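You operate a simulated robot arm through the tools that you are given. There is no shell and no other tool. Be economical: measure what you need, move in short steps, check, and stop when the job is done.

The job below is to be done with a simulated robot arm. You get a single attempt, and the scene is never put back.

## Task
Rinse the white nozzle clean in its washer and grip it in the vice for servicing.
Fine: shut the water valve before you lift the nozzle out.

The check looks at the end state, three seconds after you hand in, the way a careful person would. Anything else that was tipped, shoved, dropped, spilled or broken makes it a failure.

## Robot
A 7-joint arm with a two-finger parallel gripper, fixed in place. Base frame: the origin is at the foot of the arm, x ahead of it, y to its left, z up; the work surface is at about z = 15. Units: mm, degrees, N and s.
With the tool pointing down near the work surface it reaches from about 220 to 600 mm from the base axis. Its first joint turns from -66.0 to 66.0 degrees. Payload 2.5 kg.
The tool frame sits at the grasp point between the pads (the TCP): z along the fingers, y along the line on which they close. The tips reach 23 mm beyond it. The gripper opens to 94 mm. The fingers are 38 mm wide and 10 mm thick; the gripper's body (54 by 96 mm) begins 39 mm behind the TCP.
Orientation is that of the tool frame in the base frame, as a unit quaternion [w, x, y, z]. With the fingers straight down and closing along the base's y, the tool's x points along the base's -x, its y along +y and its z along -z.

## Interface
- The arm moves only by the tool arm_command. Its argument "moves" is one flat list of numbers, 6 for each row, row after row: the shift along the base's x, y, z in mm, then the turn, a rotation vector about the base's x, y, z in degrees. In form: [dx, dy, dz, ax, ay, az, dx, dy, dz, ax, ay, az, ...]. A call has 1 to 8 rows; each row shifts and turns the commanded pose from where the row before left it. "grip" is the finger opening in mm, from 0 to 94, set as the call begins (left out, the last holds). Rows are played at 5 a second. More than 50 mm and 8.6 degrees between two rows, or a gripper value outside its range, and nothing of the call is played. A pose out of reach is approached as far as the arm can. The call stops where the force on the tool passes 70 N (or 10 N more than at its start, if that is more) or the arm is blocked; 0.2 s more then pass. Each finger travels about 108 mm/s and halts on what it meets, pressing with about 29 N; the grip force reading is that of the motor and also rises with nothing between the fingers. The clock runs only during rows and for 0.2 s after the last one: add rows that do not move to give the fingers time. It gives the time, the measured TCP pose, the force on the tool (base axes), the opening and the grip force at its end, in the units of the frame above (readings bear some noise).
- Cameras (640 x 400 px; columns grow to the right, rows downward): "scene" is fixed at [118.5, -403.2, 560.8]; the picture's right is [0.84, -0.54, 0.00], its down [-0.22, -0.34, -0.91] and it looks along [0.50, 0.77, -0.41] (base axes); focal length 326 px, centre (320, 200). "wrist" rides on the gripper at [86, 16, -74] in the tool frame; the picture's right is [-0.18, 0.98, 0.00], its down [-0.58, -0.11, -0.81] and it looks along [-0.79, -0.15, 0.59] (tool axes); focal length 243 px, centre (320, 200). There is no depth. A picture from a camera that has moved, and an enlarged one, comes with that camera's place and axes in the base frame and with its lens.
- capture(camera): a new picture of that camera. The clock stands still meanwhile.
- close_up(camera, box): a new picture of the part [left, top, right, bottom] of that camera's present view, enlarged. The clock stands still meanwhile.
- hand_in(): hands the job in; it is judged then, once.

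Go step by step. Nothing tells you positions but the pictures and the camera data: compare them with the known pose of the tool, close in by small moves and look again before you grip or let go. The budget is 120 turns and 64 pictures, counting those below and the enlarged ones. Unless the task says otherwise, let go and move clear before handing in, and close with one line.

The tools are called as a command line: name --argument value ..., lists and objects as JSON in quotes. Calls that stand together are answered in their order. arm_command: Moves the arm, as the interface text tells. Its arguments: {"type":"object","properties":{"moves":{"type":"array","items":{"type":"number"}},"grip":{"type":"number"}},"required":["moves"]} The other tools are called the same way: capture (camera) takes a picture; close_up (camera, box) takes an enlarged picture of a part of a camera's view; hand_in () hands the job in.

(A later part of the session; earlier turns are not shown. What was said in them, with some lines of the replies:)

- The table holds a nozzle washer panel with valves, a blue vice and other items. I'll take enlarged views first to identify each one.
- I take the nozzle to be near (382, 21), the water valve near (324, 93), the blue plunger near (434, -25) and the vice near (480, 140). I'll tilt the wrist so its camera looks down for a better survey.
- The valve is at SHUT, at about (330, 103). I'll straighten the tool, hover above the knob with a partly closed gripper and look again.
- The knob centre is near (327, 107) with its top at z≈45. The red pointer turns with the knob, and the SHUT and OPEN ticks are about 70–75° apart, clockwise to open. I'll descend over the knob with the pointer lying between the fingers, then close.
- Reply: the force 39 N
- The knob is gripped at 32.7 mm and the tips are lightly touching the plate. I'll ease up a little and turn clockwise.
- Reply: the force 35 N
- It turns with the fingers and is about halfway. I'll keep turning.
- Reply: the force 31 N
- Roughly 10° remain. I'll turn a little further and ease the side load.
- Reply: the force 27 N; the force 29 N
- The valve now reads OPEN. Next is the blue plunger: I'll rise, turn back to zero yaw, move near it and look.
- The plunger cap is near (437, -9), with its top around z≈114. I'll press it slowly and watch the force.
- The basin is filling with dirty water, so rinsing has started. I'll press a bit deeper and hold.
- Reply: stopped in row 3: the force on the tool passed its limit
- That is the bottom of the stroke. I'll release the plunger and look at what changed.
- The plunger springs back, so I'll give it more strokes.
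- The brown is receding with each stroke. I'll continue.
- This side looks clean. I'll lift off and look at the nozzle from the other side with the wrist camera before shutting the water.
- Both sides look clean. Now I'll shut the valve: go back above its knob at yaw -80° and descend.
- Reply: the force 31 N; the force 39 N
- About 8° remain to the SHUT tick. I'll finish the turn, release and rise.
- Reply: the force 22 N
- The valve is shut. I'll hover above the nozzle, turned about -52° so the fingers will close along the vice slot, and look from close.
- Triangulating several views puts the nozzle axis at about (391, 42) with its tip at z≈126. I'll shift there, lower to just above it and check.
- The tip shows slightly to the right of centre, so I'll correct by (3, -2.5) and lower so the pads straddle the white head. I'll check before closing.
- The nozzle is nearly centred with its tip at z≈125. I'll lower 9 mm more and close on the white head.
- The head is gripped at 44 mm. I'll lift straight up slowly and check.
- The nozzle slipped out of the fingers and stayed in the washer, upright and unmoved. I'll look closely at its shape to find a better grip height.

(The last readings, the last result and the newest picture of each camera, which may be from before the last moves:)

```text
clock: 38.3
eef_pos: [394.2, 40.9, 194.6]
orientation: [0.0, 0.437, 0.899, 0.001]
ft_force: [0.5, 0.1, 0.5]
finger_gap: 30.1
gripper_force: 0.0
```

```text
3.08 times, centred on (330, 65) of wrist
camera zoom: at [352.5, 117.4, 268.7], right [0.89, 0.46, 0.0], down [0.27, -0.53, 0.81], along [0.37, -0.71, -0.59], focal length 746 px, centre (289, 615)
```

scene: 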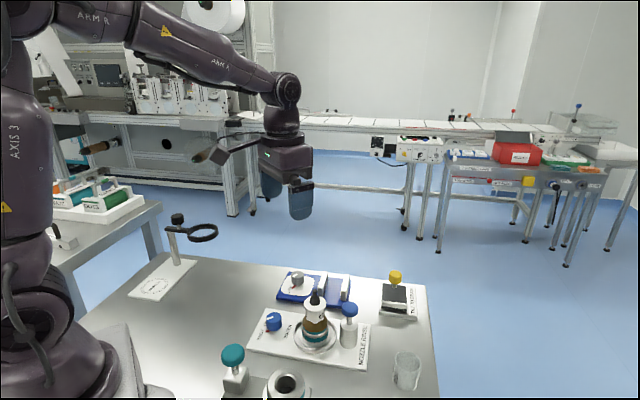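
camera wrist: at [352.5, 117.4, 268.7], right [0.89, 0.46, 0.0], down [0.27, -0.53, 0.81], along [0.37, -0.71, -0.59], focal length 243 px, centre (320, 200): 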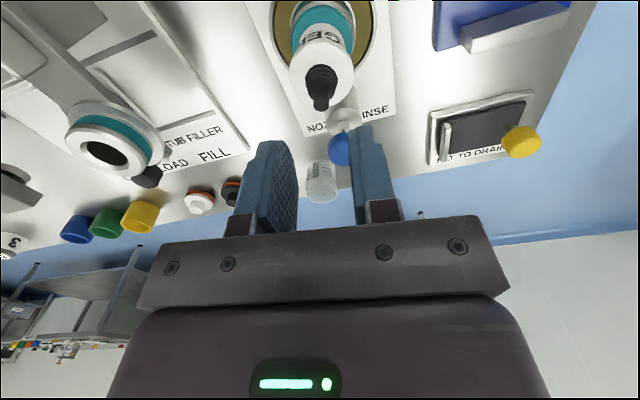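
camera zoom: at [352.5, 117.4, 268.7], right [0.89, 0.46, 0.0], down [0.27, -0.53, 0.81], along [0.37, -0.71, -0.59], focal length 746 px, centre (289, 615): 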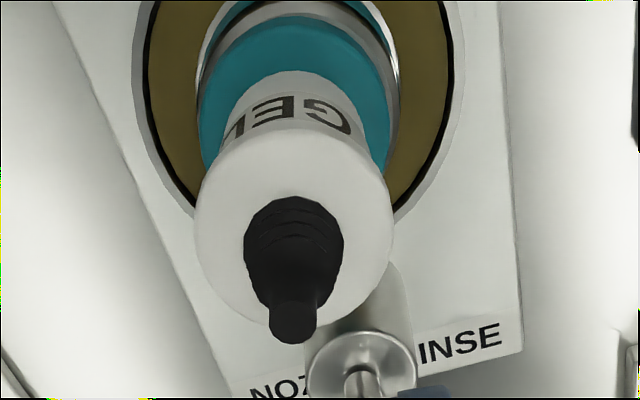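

The flange spans about z 85–98 and the tip reaches roughly z 130, so the height was reasonable. I'll regrip at TCP z≈95 with a full close command, then lift in tiny steps while watching the force.

arm_command --moves '[0, 0, -30, 0, 0, 0, 0, 0, -30, 0, 0, 0, 0, 0, -25, 0, 0, 0, 0, 0, -14, 0, 0, 0, 0, 0, 0, 0, 0, 0]' --grip 94

arm_command --moves '[0, 0, 0, 0, 0, 0, 0, 0, 0, 0, 0, 0, 0, 0, 0, 0, 0, 0, 0, 0, 0, 0, 0, 0]' --grip 0

arm_command --moves '[0, 0, 1, 0, 0, 0, 0, 0, 1, 0, 0, 0]'

```text
clock: 39.5
eef_pos: [395.4, 41.1, 96.1]
orientation: [0.001, 0.438, 0.899, 0.001]
ft_force: [-0.8, 0.3, 0.7]
finger_gap: 94.0
gripper_force: 0.1
```

```text
clock: 40.5
eef_pos: [394.9, 41.2, 97.3]
orientation: [0.0, 0.438, 0.899, 0.001]
ft_force: [1.9, 0.1, -0.6]
finger_gap: 43.6
gripper_force: 29.4
```

```text
clock: 41.1
eef_pos: [395.8, 40.9, 97.9]
orientation: [0.0, 0.437, 0.899, 0.001]
ft_force: [3.7, 2.8, -3.8]
finger_gap: 43.0
gripper_force: 28.8
```

close_up --camera "wrist" --box '[200, 20, 440, 240]'

close_up --camera "scene" --box '[270, 255, 370, 345]'

```text
1.82 times, centred on (320, 130) of wrist
camera zoom: at [352.3, 118.1, 172.4], right [0.89, 0.46, 0.0], down [0.27, -0.53, 0.81], along [0.37, -0.71, -0.59], focal length 441 px, centre (320, 327)
```

zoom: 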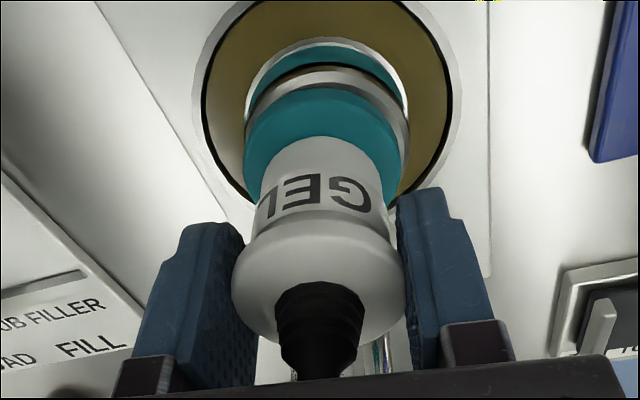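

```text
4.44 times, centred on (320, 300) of scene
camera zoom: at [118.5, -403.2, 560.8], right [0.84, -0.54, 0.0], down [-0.22, -0.34, -0.91], along [0.5, 0.77, -0.41], focal length 1447 px, centre (320, -244)
```

zoom: 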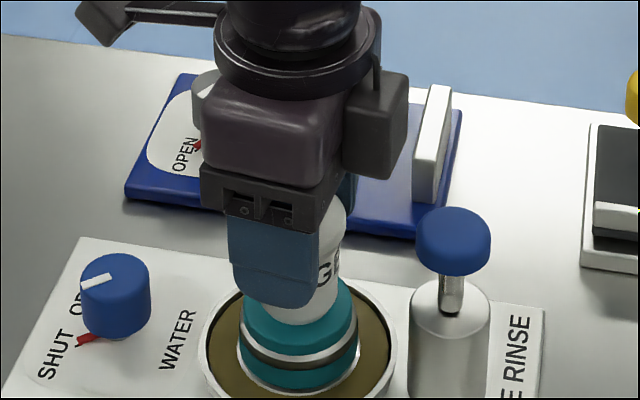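

The pads do bracket the flange. I'll continue the slow lift, watching the force and opening.

arm_command --moves '[0, 0, 1, 0, 0, 0, 0, 0, 1, 0, 0, 0]'

arm_command --moves '[0, 0, 1, 0, 0, 0, 0, 0, 1, 0, 0, 0]'

arm_command --moves '[0, 0, 1, 0, 0, 0, 0, 0, 1, 0, 0, 0]'

```text
clock: 41.7
eef_pos: [394.3, 40.0, 98.7]
orientation: [0.0, 0.437, 0.899, 0.002]
ft_force: [3.7, 4.2, -4.8]
finger_gap: 43.5
gripper_force: 29.0
```

```text
clock: 42.3
eef_pos: [394.6, 40.5, 102.0]
orientation: [0.001, 0.438, 0.899, 0.001]
ft_force: [3.1, 3.1, -2.6]
finger_gap: 43.3
gripper_force: 28.8
```

```text
clock: 42.9
eef_pos: [395.8, 40.5, 102.0]
orientation: [-0.001, 0.438, 0.899, 0.0]
ft_force: [0.1, 0.3, -1.0]
finger_gap: 43.4
gripper_force: 29.1
```

close_up --camera "wrist" --box '[200, 20, 440, 240]'

```text
1.82 times, centred on (320, 130) of wrist
camera zoom: at [352.9, 117.9, 177.4], right [0.89, 0.46, 0.0], down [0.27, -0.53, 0.81], along [0.37, -0.72, -0.59], focal length 441 px, centre (320, 327)
```

zoom: 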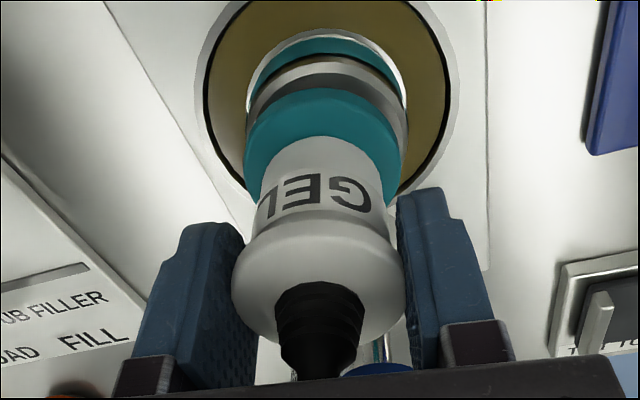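

It holds this time: the nozzle and collar rise with the gripper while the bowl drops away. I'll continue gently.

arm_command --moves '[0, 0, 2, 0, 0, 0, 0, 0, 2, 0, 0, 0, 0, 0, 3, 0, 0, 0, 0, 0, 3, 0, 0, 0, 0, 0, 4, 0, 0, 0, 0, 0, 4, 0, 0, 0, 0, 0, 4, 0, 0, 0, 0, 0, 3, 0, 0, 0]'

capture --camera "wrist"

```text
clock: 44.7
eef_pos: [394.7, 41.9, 127.9]
orientation: [0.001, 0.438, 0.899, 0.001]
ft_force: [-0.6, 0.0, -1.0]
finger_gap: 43.4
gripper_force: 29.6
```

```text
17 pictures are left
camera wrist: at [352.4, 118.4, 202.3], right [0.89, 0.46, 0.0], down [0.27, -0.53, 0.81], along [0.37, -0.71, -0.59], focal length 243 px, centre (320, 200)
```

wrist: 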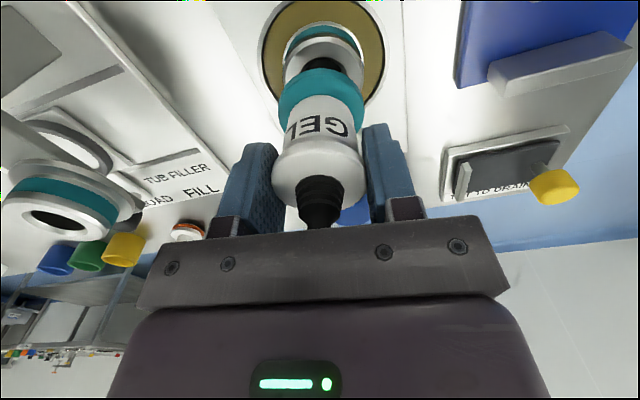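

The nozzle is coming out of its seat. I'll keep lifting slowly.

arm_command --moves '[0, 0, 5, 0, 0, 0, 0, 0, 6, 0, 0, 0, 0, 0, 7, 0, 0, 0, 0, 0, 8, 0, 0, 0, 0, 0, 8, 0, 0, 0, 0, 0, 8, 0, 0, 0, 0, 0, 8, 0, 0, 0, 0, 0, 5, 0, 0, 0]'

close_up --camera "scene" --box '[240, 230, 400, 330]'

```text
clock: 46.5
eef_pos: [395.0, 40.8, 184.5]
orientation: [0.0, 0.437, 0.899, 0.001]
ft_force: [-0.5, 0.7, -0.8]
finger_gap: 43.3
gripper_force: 28.6
```

```text
4.00 times, centred on (320, 280) of scene
camera zoom: at [118.5, -403.2, 560.8], right [0.84, -0.54, 0.0], down [-0.22, -0.34, -0.91], along [0.5, 0.77, -0.41], focal length 1302 px, centre (320, -120)
```

zoom: 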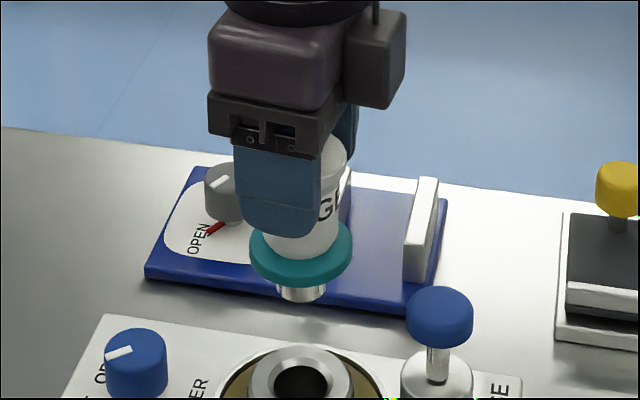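

The nozzle is free. It has a teal flange of about 50 mm over a short silver spigot, and the jaw gap looks like about 43 mm, so the flange should sit on the jaws with the spigot gripped. I'll carry it slowly over the vice near (505, 134).

arm_command --moves '[8, 7, 0, 0, 0, 0, 14, 12, 0, 0, 0, 0, 16, 13, 0, 0, 0, 0, 16, 14, 0, 0, 0, 0, 16, 14, 0, 0, 0, 0, 16, 13, 0, 0, 0, 0, 14, 12, 0, 0, 0, 0, 10, 8, 0, 0, 0, 0]'

capture --camera "wrist"

```text
clock: 48.3
eef_pos: [504.2, 133.0, 182.8]
orientation: [0.0, 0.438, 0.899, 0.001]
ft_force: [-1.4, 0.1, -1.3]
finger_gap: 43.1
gripper_force: 28.9
```

```text
15 pictures are left
camera wrist: at [462.0, 211.0, 257.2], right [0.89, 0.46, 0.0], down [0.27, -0.53, 0.81], along [0.37, -0.71, -0.59], focal length 243 px, centre (320, 200)
```

wrist: 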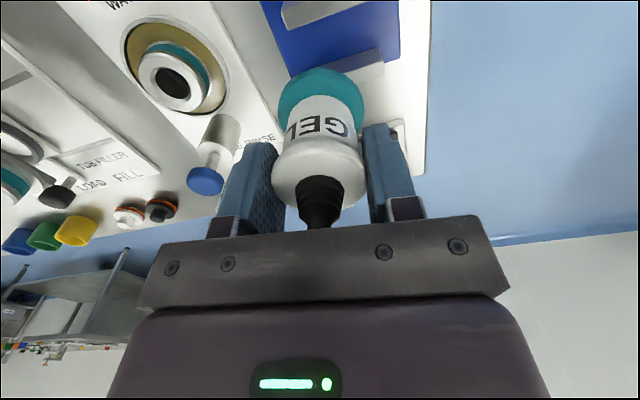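

close_up --camera "wrist" --box '[230, 0, 430, 125]'

close_up --camera "scene" --box '[260, 225, 380, 315]'

```text
3.20 times, centred on (330, 62) of wrist
camera zoom: at [462.0, 211.0, 257.2], right [0.89, 0.46, 0.0], down [0.27, -0.53, 0.81], along [0.37, -0.71, -0.59], focal length 776 px, centre (288, 640)
```

zoom: 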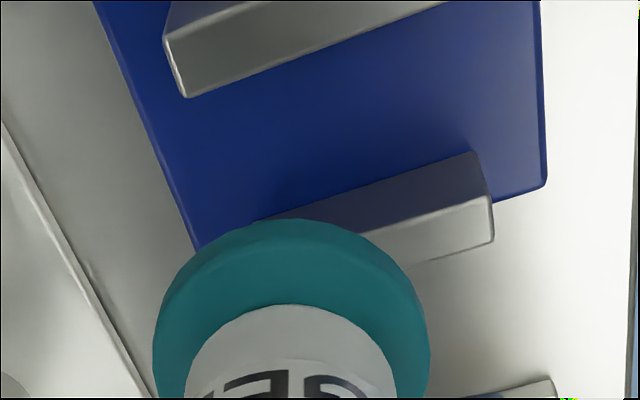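

```text
4.44 times, centred on (320, 270) of scene
camera zoom: at [118.5, -403.2, 560.8], right [0.84, -0.54, 0.0], down [-0.22, -0.34, -0.91], along [0.5, 0.77, -0.41], focal length 1447 px, centre (320, -111)
```

zoom: 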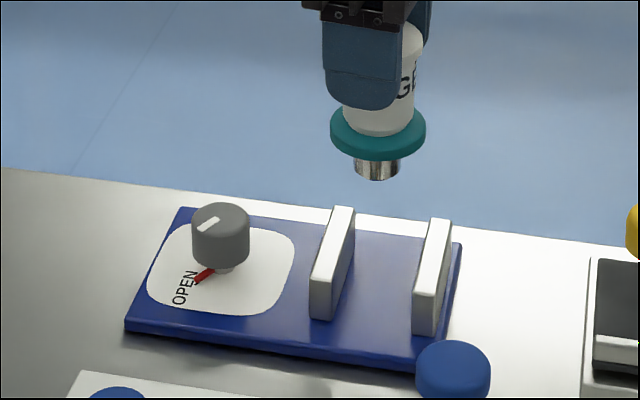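

The jaws run along azimuth 45° with a gap of about 43 mm, centred near (511, 147) and with tops at about z 50. I'll move over the slot centre, lower to just above the jaws and check the alignment from the scene camera.

arm_command --moves '[4, 6, 0, 0, 0, 0, 4, 6, 0, 0, 0, 3, 0, 0, -8, 0, 0, 4, 0, 0, -12, 0, 0, 0, 0, 0, -14, 0, 0, 0, 0, 0, -12, 0, 0, 0, 0, 0, -8, 0, 0, 0, 0, 0, 0, 0, 0, 0]'

close_up --camera "scene" --box '[270, 235, 370, 315]'

capture --camera "wrist"

```text
clock: 50.1
eef_pos: [511.9, 145.4, 128.4]
orientation: [0.001, 0.382, 0.924, 0.001]
ft_force: [-0.4, -1.0, -1.7]
finger_gap: 43.3
gripper_force: 28.6
```

```text
5.00 times, centred on (320, 275) of scene
camera zoom: at [118.5, -403.2, 560.8], right [0.84, -0.54, 0.0], down [-0.22, -0.34, -0.91], along [0.5, 0.77, -0.41], focal length 1628 px, centre (320, -175)
```

zoom: 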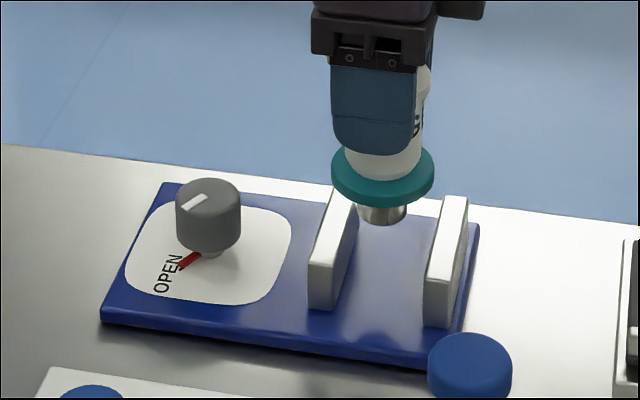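

```text
11 pictures are left
camera wrist: at [461.0, 217.7, 203.0], right [0.82, 0.57, 0.0], down [0.33, -0.49, 0.81], along [0.46, -0.66, -0.59], focal length 243 px, centre (320, 200)
```

wrist: 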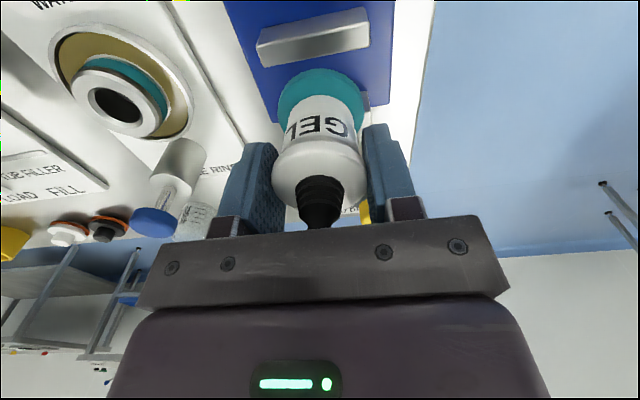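

Alignment looks good, within about 2 mm of the slot centre. I'll nudge slightly and lower into the slot.

arm_command --moves '[1, -1, -6, 0, 0, 0, 0, 0, -6, 0, 0, 0, 0, 0, -6, 0, 0, 0, 0, 0, -5, 0, 0, 0, 0, 0, -3, 0, 0, 0, 0, 0, 0, 0, 0, 0]'

close_up --camera "scene" --box '[270, 235, 370, 315]'

```text
clock: 51.5
eef_pos: [514.8, 144.8, 102.1]
orientation: [0.0, 0.383, 0.924, 0.001]
ft_force: [-1.1, -0.2, -0.8]
finger_gap: 43.3
gripper_force: 29.0
```

```text
5.00 times, centred on (320, 275) of scene
camera zoom: at [118.5, -403.2, 560.8], right [0.84, -0.54, 0.0], down [-0.22, -0.34, -0.91], along [0.5, 0.77, -0.41], focal length 1628 px, centre (320, -175)
```

zoom: 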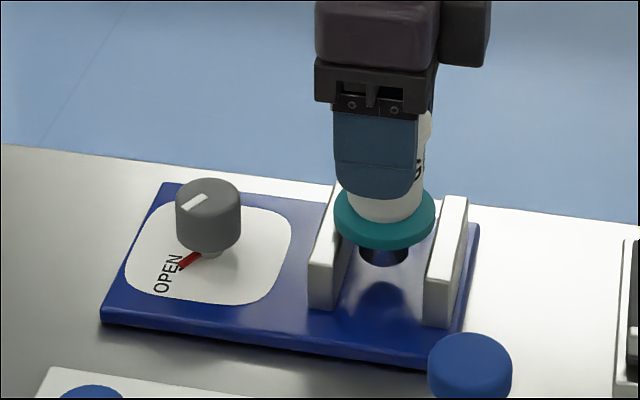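

The spigot is entering the slot. I'll lower in small steps until the flange seats.

arm_command --moves '[0, 0, -2, 0, 0, 0, 0, 0, -2, 0, 0, 0, 0, 0, -1, 0, 0, 0, 0, 0, 0, 0, 0, 0]'

arm_command --moves '[0, 0, -1, 0, 0, 0, 0, 0, -1, 0, 0, 0, 0, 0, 0, 0, 0, 0]'

arm_command --moves '[0, 0, -1, 0, 0, 0, 0, 0, -1, 0, 0, 0, 0, 0, 0, 0, 0, 0]'

```text
clock: 52.5
eef_pos: [513.9, 146.0, 97.1]
orientation: [0.0, 0.382, 0.924, 0.0]
ft_force: [-0.2, -0.3, -1.4]
finger_gap: 43.3
gripper_force: 29.3
```

```text
clock: 53.3
eef_pos: [512.8, 144.8, 97.7]
orientation: [0.001, 0.382, 0.924, 0.002]
ft_force: [-1.1, 1.0, 13.2]
finger_gap: 43.4
gripper_force: 29.2
```

```text
clock: 54.1
eef_pos: [513.9, 145.0, 95.5]
orientation: [0.002, 0.382, 0.924, 0.002]
ft_force: [-0.3, 2.2, 22.9]
finger_gap: 43.0
gripper_force: 28.7
```

close_up --camera "scene" --box '[290, 245, 370, 309]'

```text
6.25 times, centred on (330, 277) of scene
camera zoom: at [118.4, -403.2, 560.8], right [0.84, -0.54, 0.0], down [-0.22, -0.34, -0.91], along [0.5, 0.77, -0.4], focal length 2035 px, centre (258, -281)
```

zoom: 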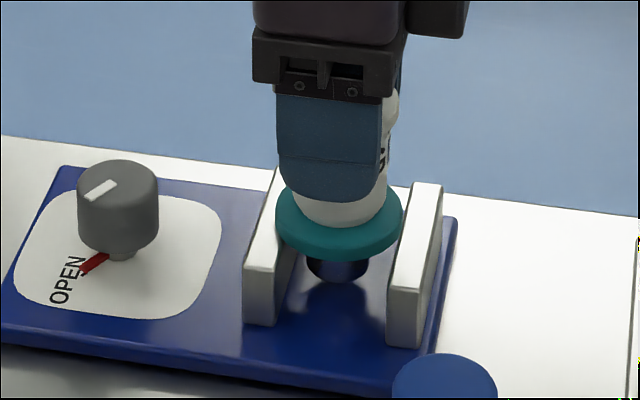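

The flange is seated but sits about 3–4 mm toward the left jaw. I'll ease up, shift toward the right jaw and seat it again.

arm_command --moves '[0, 0, 4, 0, 0, 0, 0, 0, 2, 0, 0, 0, 1.2, -1.2, 0, 0, 0, 0, 1.3, -1.3, 0, 0, 0, 0, 0, 0, -2, 0, 0, 0, 0, 0, -2, 0, 0, 0, 0, 0, -1, 0, 0, 0, 0, 0, 0, 0, 0, 0]'

close_up --camera "scene" --box '[290, 245, 370, 309]'

```text
clock: 55.9
eef_pos: [516.4, 142.1, 95.8]
orientation: [0.0, 0.382, 0.924, 0.001]
ft_force: [-1.8, -0.9, 5.9]
finger_gap: 43.1
gripper_force: 29.1
```

```text
6.25 times, centred on (330, 277) of scene
camera zoom: at [118.5, -403.2, 560.8], right [0.84, -0.54, 0.0], down [-0.22, -0.34, -0.91], along [0.5, 0.77, -0.41], focal length 2035 px, centre (258, -281)
```

zoom: 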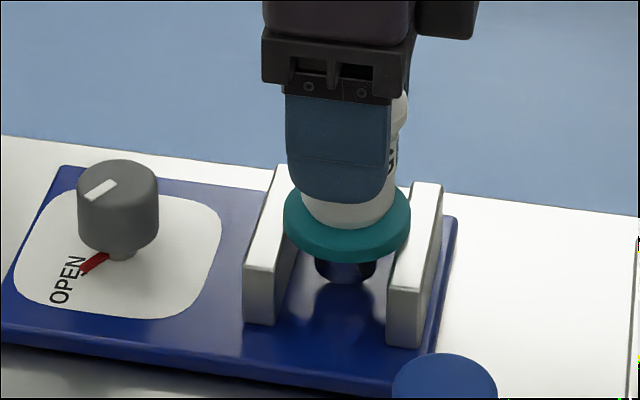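

The flange now sits centred on both jaws. I'll release, rise clear and check.

arm_command --moves '[0, 0, 0, 0, 0, 0, 0, 0, 0, 0, 0, 0, 0, 0, 0, 0, 0, 0, 0, 0, 10, 0, 0, 0, 0, 0, 20, 0, 0, 0, 0, 0, 30, 0, 0, 0, 0, 0, 30, 0, 0, 0, 0, 0, 0, 0, 0, 0]' --grip 80

close_up --camera "scene" --box '[270, 235, 370, 315]'

```text
clock: 57.7
eef_pos: [516.0, 143.0, 186.5]
orientation: [0.0, 0.381, 0.924, -0.001]
ft_force: [-0.8, -0.5, 1.7]
finger_gap: 79.8
gripper_force: 0.1
```

```text
5.00 times, centred on (320, 275) of scene
camera zoom: at [118.5, -403.2, 560.8], right [0.84, -0.54, 0.0], down [-0.22, -0.34, -0.91], along [0.5, 0.77, -0.41], focal length 1628 px, centre (320, -175)
```

zoom: 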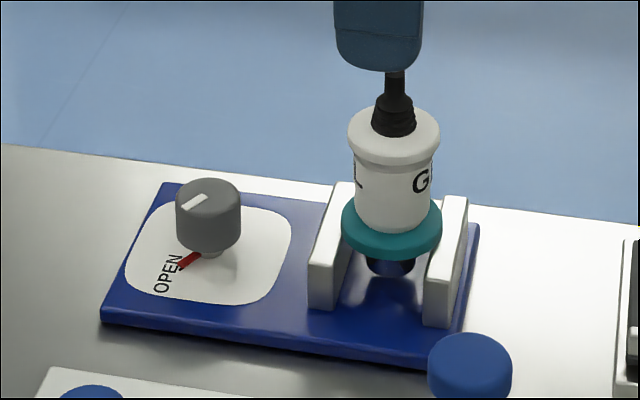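

The nozzle stands upright on the jaws. Next is the vice knob, near (445, 208): I'll go there at yaw 0 and look before gripping.

arm_command --moves '[0, 0, 10, 0, 0, 0, -15, 14, 0, 0, 0, 8, -15, 14, 0, 0, 0, 8, -15, 14, 0, 0, 0, 8, -15, 14, 0, 0, 0, 8, -11, 9, 0, 0, 0, 8, 0, 0, 0, 0, 0, 5, 0, 0, 0, 0, 0, 0]' --grip 60

arm_command --moves '[0, 0, -25, 0, 0, 0, 0, 0, -25, 0, 0, 0, 0, 0, 0, 0, 0, 0]'

capture --camera "wrist"

```text
clock: 59.5
eef_pos: [444.3, 208.4, 195.6]
orientation: [0.0, -0.002, 1.0, 0.001]
ft_force: [0.6, -0.5, 0.8]
finger_gap: 60.1
gripper_force: 0.0
```

```text
clock: 60.3
eef_pos: [445.7, 207.9, 144.8]
orientation: [-0.001, -0.001, 1.0, 0.002]
ft_force: [0.0, 0.5, 0.3]
finger_gap: 60.2
gripper_force: 0.0
```

```text
6 pictures are left
camera wrist: at [357.6, 223.5, 219.2], right [0.18, 0.98, 0.0], down [0.58, -0.11, 0.81], along [0.79, -0.15, -0.59], focal length 243 px, centre (320, 200)
```

wrist: 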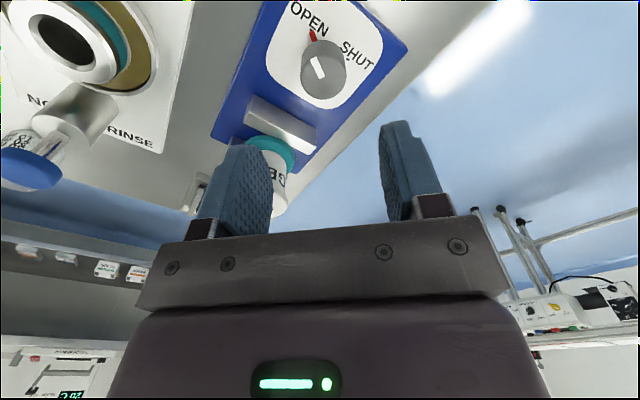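

The knob centre is at about (444, 213). Its pointer is tilted, so I'll use a +15° start yaw that leaves it between the fingers, then descend.

arm_command --moves '[-1.5, 5, -20, 0, 0, 8, 0, 0, -25, 0, 0, 7, 0, 0, -25, 0, 0, 0, 0, 0, -15, 0, 0, 0, 0, 0, 0, 0, 0, 0]'

capture --camera "wrist"

```text
clock: 61.5
eef_pos: [443.1, 211.8, 60.2]
orientation: [0.0, -0.131, 0.991, 0.002]
ft_force: [0.6, 0.0, -0.4]
finger_gap: 60.0
gripper_force: 0.0
```

```text
5 pictures are left
camera wrist: at [354.9, 204.5, 134.2], right [-0.08, 1.0, 0.0], down [0.59, 0.05, 0.81], along [0.8, 0.06, -0.59], focal length 243 px, centre (320, 200)
```

wrist: 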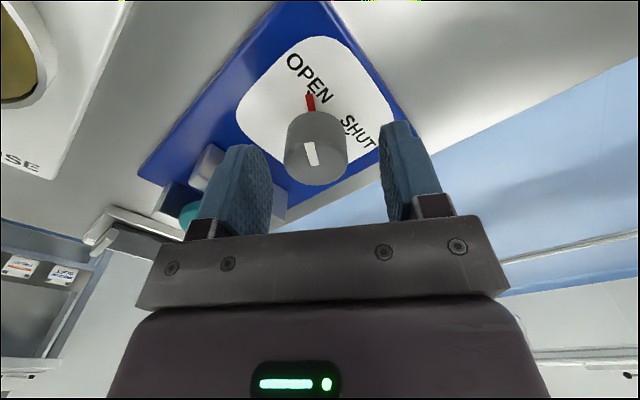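

Well centred. I'll lower a little and grip the knob.

arm_command --moves '[0, -1, -3, 0, 0, 0, 0, 0, -2, 0, 0, 0, 0, 0, 0, 0, 0, 0]'

arm_command --moves '[0, 0, 0, 0, 0, 0, 0, 0, 0, 0, 0, 0, 0, 0, 0, 0, 0, 0]' --grip 20

arm_command --moves '[0, 0, 0, 0, 0, -8, 0, 0, 0, 0, 0, -8, 0, 0, 0, 0, 0, -8, 0, 0, 0, 0, 0, -8, 0, 0, 0, 0, 0, -8]'

```text
clock: 62.3
eef_pos: [443.9, 211.7, 54.1]
orientation: [0.0, -0.131, 0.991, 0.001]
ft_force: [0.2, 0.2, -0.1]
finger_gap: 60.2
gripper_force: 0.0
```

```text
clock: 63.1
eef_pos: [444.4, 208.5, 54.3]
orientation: [-0.001, -0.13, 0.991, -0.001]
ft_force: [3.2, -12.8, 0.7]
finger_gap: 33.6
gripper_force: 44.9
```

```text
clock: 64.3
eef_pos: [445.1, 211.6, 55.1]
orientation: [0.003, 0.217, 0.976, 0.002]
ft_force: [24.8, -5.2, -20.5]
finger_gap: 33.5
gripper_force: 45.2
```

arm_command --moves '[1, 0, -0.5, 0, 0, -8, 0, 0, 0, 0, 0, -8, 0, 0, 0, 0, 0, -8, 0, 0, 0, 0, 0, -6, 0, 0, 0, 0, 0, 0]'

close_up --camera "wrist" --box '[230, 30, 430, 155]'

```text
clock: 65.5
eef_pos: [445.5, 212.3, 55.6]
orientation: [0.002, 0.461, 0.887, 0.004]
ft_force: [23.8, 5.3, -14.1]
finger_gap: 33.9
gripper_force: 45.0
```

```text
3.20 times, centred on (330, 92) of wrist
camera zoom: at [407.6, 291.9, 129.4], right [0.91, 0.41, 0.01], down [0.24, -0.54, 0.81], along [0.34, -0.73, -0.59], focal length 776 px, centre (288, 544)
```

zoom: 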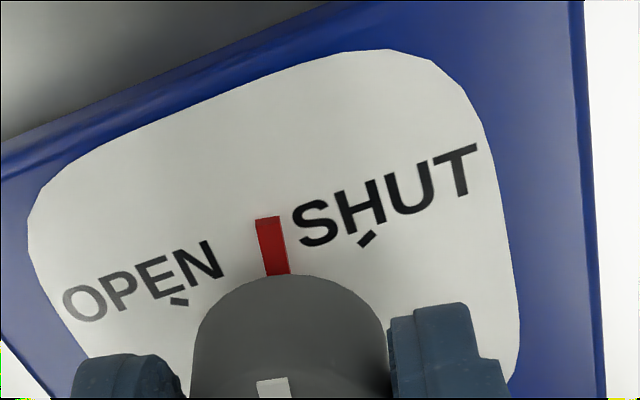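

The pointer is not there yet, with roughly 35° left to the SHUT tick. I'll turn further.

arm_command --moves '[1, 0.5, -0.5, 0, 0, -8, 0, 0, 0, 0, 0, -8, 0, 0, 0, 0, 0, -8, 0, 0, 0, 0, 0, -7, 0, 0, 0, 0, 0, 0]'

close_up --camera "wrist" --box '[230, 30, 430, 155]'

```text
clock: 66.7
eef_pos: [447.5, 213.0, 54.7]
orientation: [0.001, 0.682, 0.731, 0.004]
ft_force: [16.9, 12.2, 4.6]
finger_gap: 33.6
gripper_force: 45.3
```

```text
3.20 times, centred on (330, 92) of wrist
camera zoom: at [455.7, 299.4, 129.7], right [0.99, -0.11, 0.01], down [-0.07, -0.59, 0.8], along [-0.09, -0.8, -0.59], focal length 776 px, centre (288, 544)
```

zoom: 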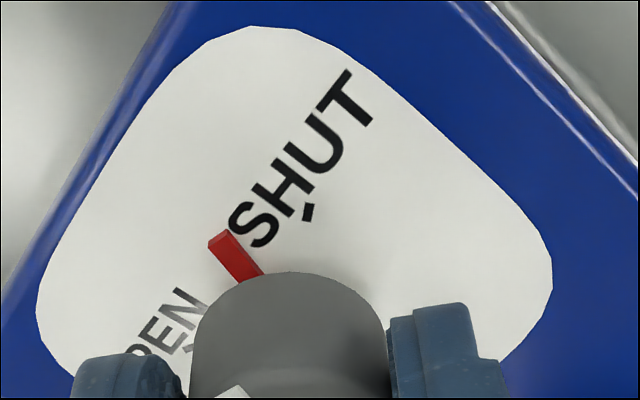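

The knob stopped partway and the fingers slipped round it, which suggests the jaws have closed on the spigot. I'll release and check the jaws.

arm_command --moves '[0, 0, 0, 0, 0, 0, 0, 0, 0, 0, 0, 0, 0, 0, 30, 0, 0, 0, 0, 0, 45, 0, 0, 0, 0, 0, 40, 0, 0, 0, 0, 0, 0, 0, 0, 0]' --grip 60

close_up --camera "scene" --box '[270, 245, 370, 315]'

```text
clock: 68.1
eef_pos: [447.1, 209.8, 171.3]
orientation: [0.001, 0.682, 0.732, -0.001]
ft_force: [0.2, 0.7, 0.5]
finger_gap: 59.6
gripper_force: 0.1
```

```text
5.71 times, centred on (320, 280) of scene
camera zoom: at [118.5, -403.2, 560.8], right [0.84, -0.54, 0.0], down [-0.22, -0.34, -0.91], along [0.5, 0.77, -0.41], focal length 1861 px, centre (320, -257)
```

zoom: 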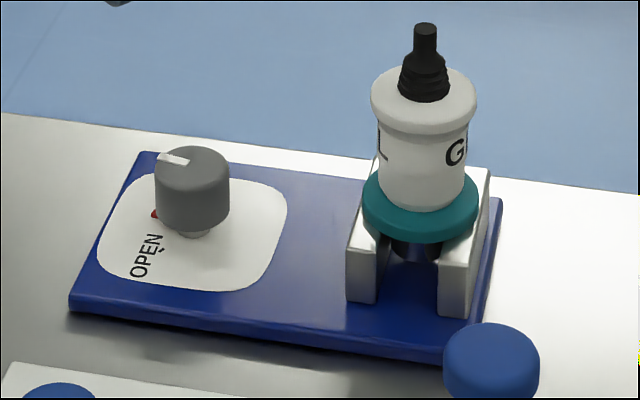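

close_up --camera "scene" --box '[318, 270, 354, 297]'

```text
14.81 times, centred on (336, 284) of scene
camera zoom: at [118.5, -403.2, 560.8], right [0.84, -0.54, 0.0], down [-0.22, -0.34, -0.91], along [0.5, 0.77, -0.41], focal length 4824 px, centre (83, -1037)
```

zoom: 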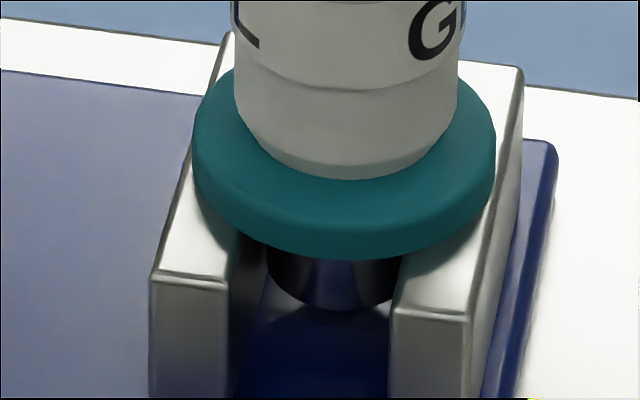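

The jaws appear closed on the spigot. To be sure they are tight, I'll regrip the knob at yaw -55° and try a bit more clockwise torque.

arm_command --moves '[0, 1.5, 0, 0, 0, 8, 0, 0, -20, 0, 0, 8, 0, 0, -25, 0, 0, 8, 0, 0, -30, 0, 0, 7, 0, 0, -25, 0, 0, 0, 0, 0, -16, 0, 0, 0, 0, 0, 0, 0, 0, 0]'

arm_command --moves '[0, 0, 0, 0, 0, 0, 0, 0, 0, 0, 0, 0, 0, 0, 0, 0, 0, 0]' --grip 0

arm_command --moves '[0, 0, 0, 0, 0, -4, 0, 0, 0, 0, 0, -4, 0, 0, 0, 0, 0, -4, 0, 0, 0, 0, 0, -4, 0, 0, 0, 0, 0, -4, 0, 0, 0, 0, 0, 0]'

```text
clock: 69.7
eef_pos: [446.9, 213.7, 54.8]
orientation: [0.0, 0.46, 0.888, 0.0]
ft_force: [0.3, 0.8, -0.5]
finger_gap: 60.0
gripper_force: 0.1
```

```text
clock: 70.5
eef_pos: [445.9, 213.3, 53.4]
orientation: [0.001, 0.46, 0.888, 0.002]
ft_force: [3.6, 1.7, -4.7]
finger_gap: 33.6
gripper_force: 45.2
```

```text
clock: 71.9
eef_pos: [445.6, 214.1, 53.5]
orientation: [0.001, 0.608, 0.794, 0.002]
ft_force: [12.8, 9.5, 1.2]
finger_gap: 32.8
gripper_force: 44.9
```

I'll release, rise well clear and take the last look.

arm_command --moves '[0, 0, 0, 0, 0, 0, 0, 0, 0, 0, 0, 0, 0, 0, 30, 0, 0, 0, 0, 0, 45, 0, 0, 0, 0, 0, 45, 0, 0, 0, -20, 0, 45, 0, 0, 0, 0, 0, 0, 0, 0, 0]' --grip 60

close_up --camera "scene" --box '[225, 240, 405, 360]'

```text
clock: 73.5
eef_pos: [425.6, 211.7, 218.0]
orientation: [0.0, 0.609, 0.793, 0.0]
ft_force: [0.3, 0.2, -0.3]
finger_gap: 60.4
gripper_force: 0.1
```

```text
3.33 times, centred on (315, 300) of scene
camera zoom: at [118.5, -403.2, 560.8], right [0.84, -0.54, 0.0], down [-0.22, -0.34, -0.91], along [0.5, 0.77, -0.41], focal length 1085 px, centre (337, -133)
```

zoom: 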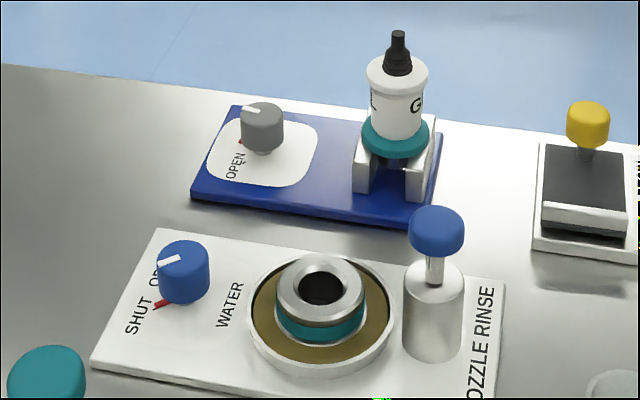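

The knob stayed put under extra torque, so the jaws are tight on the spigot. The nozzle is clean and upright, the water is shut and the arm is clear, so I'm handing in.

hand_in

```text
The job is handed in.
```

I rinsed the nozzle clean, shut the water valve before lifting it out, and clamped it upright in the vice; the job is handed in. The vice knob stopped short of its SHUT mark because the jaws are already tight on the spigot.
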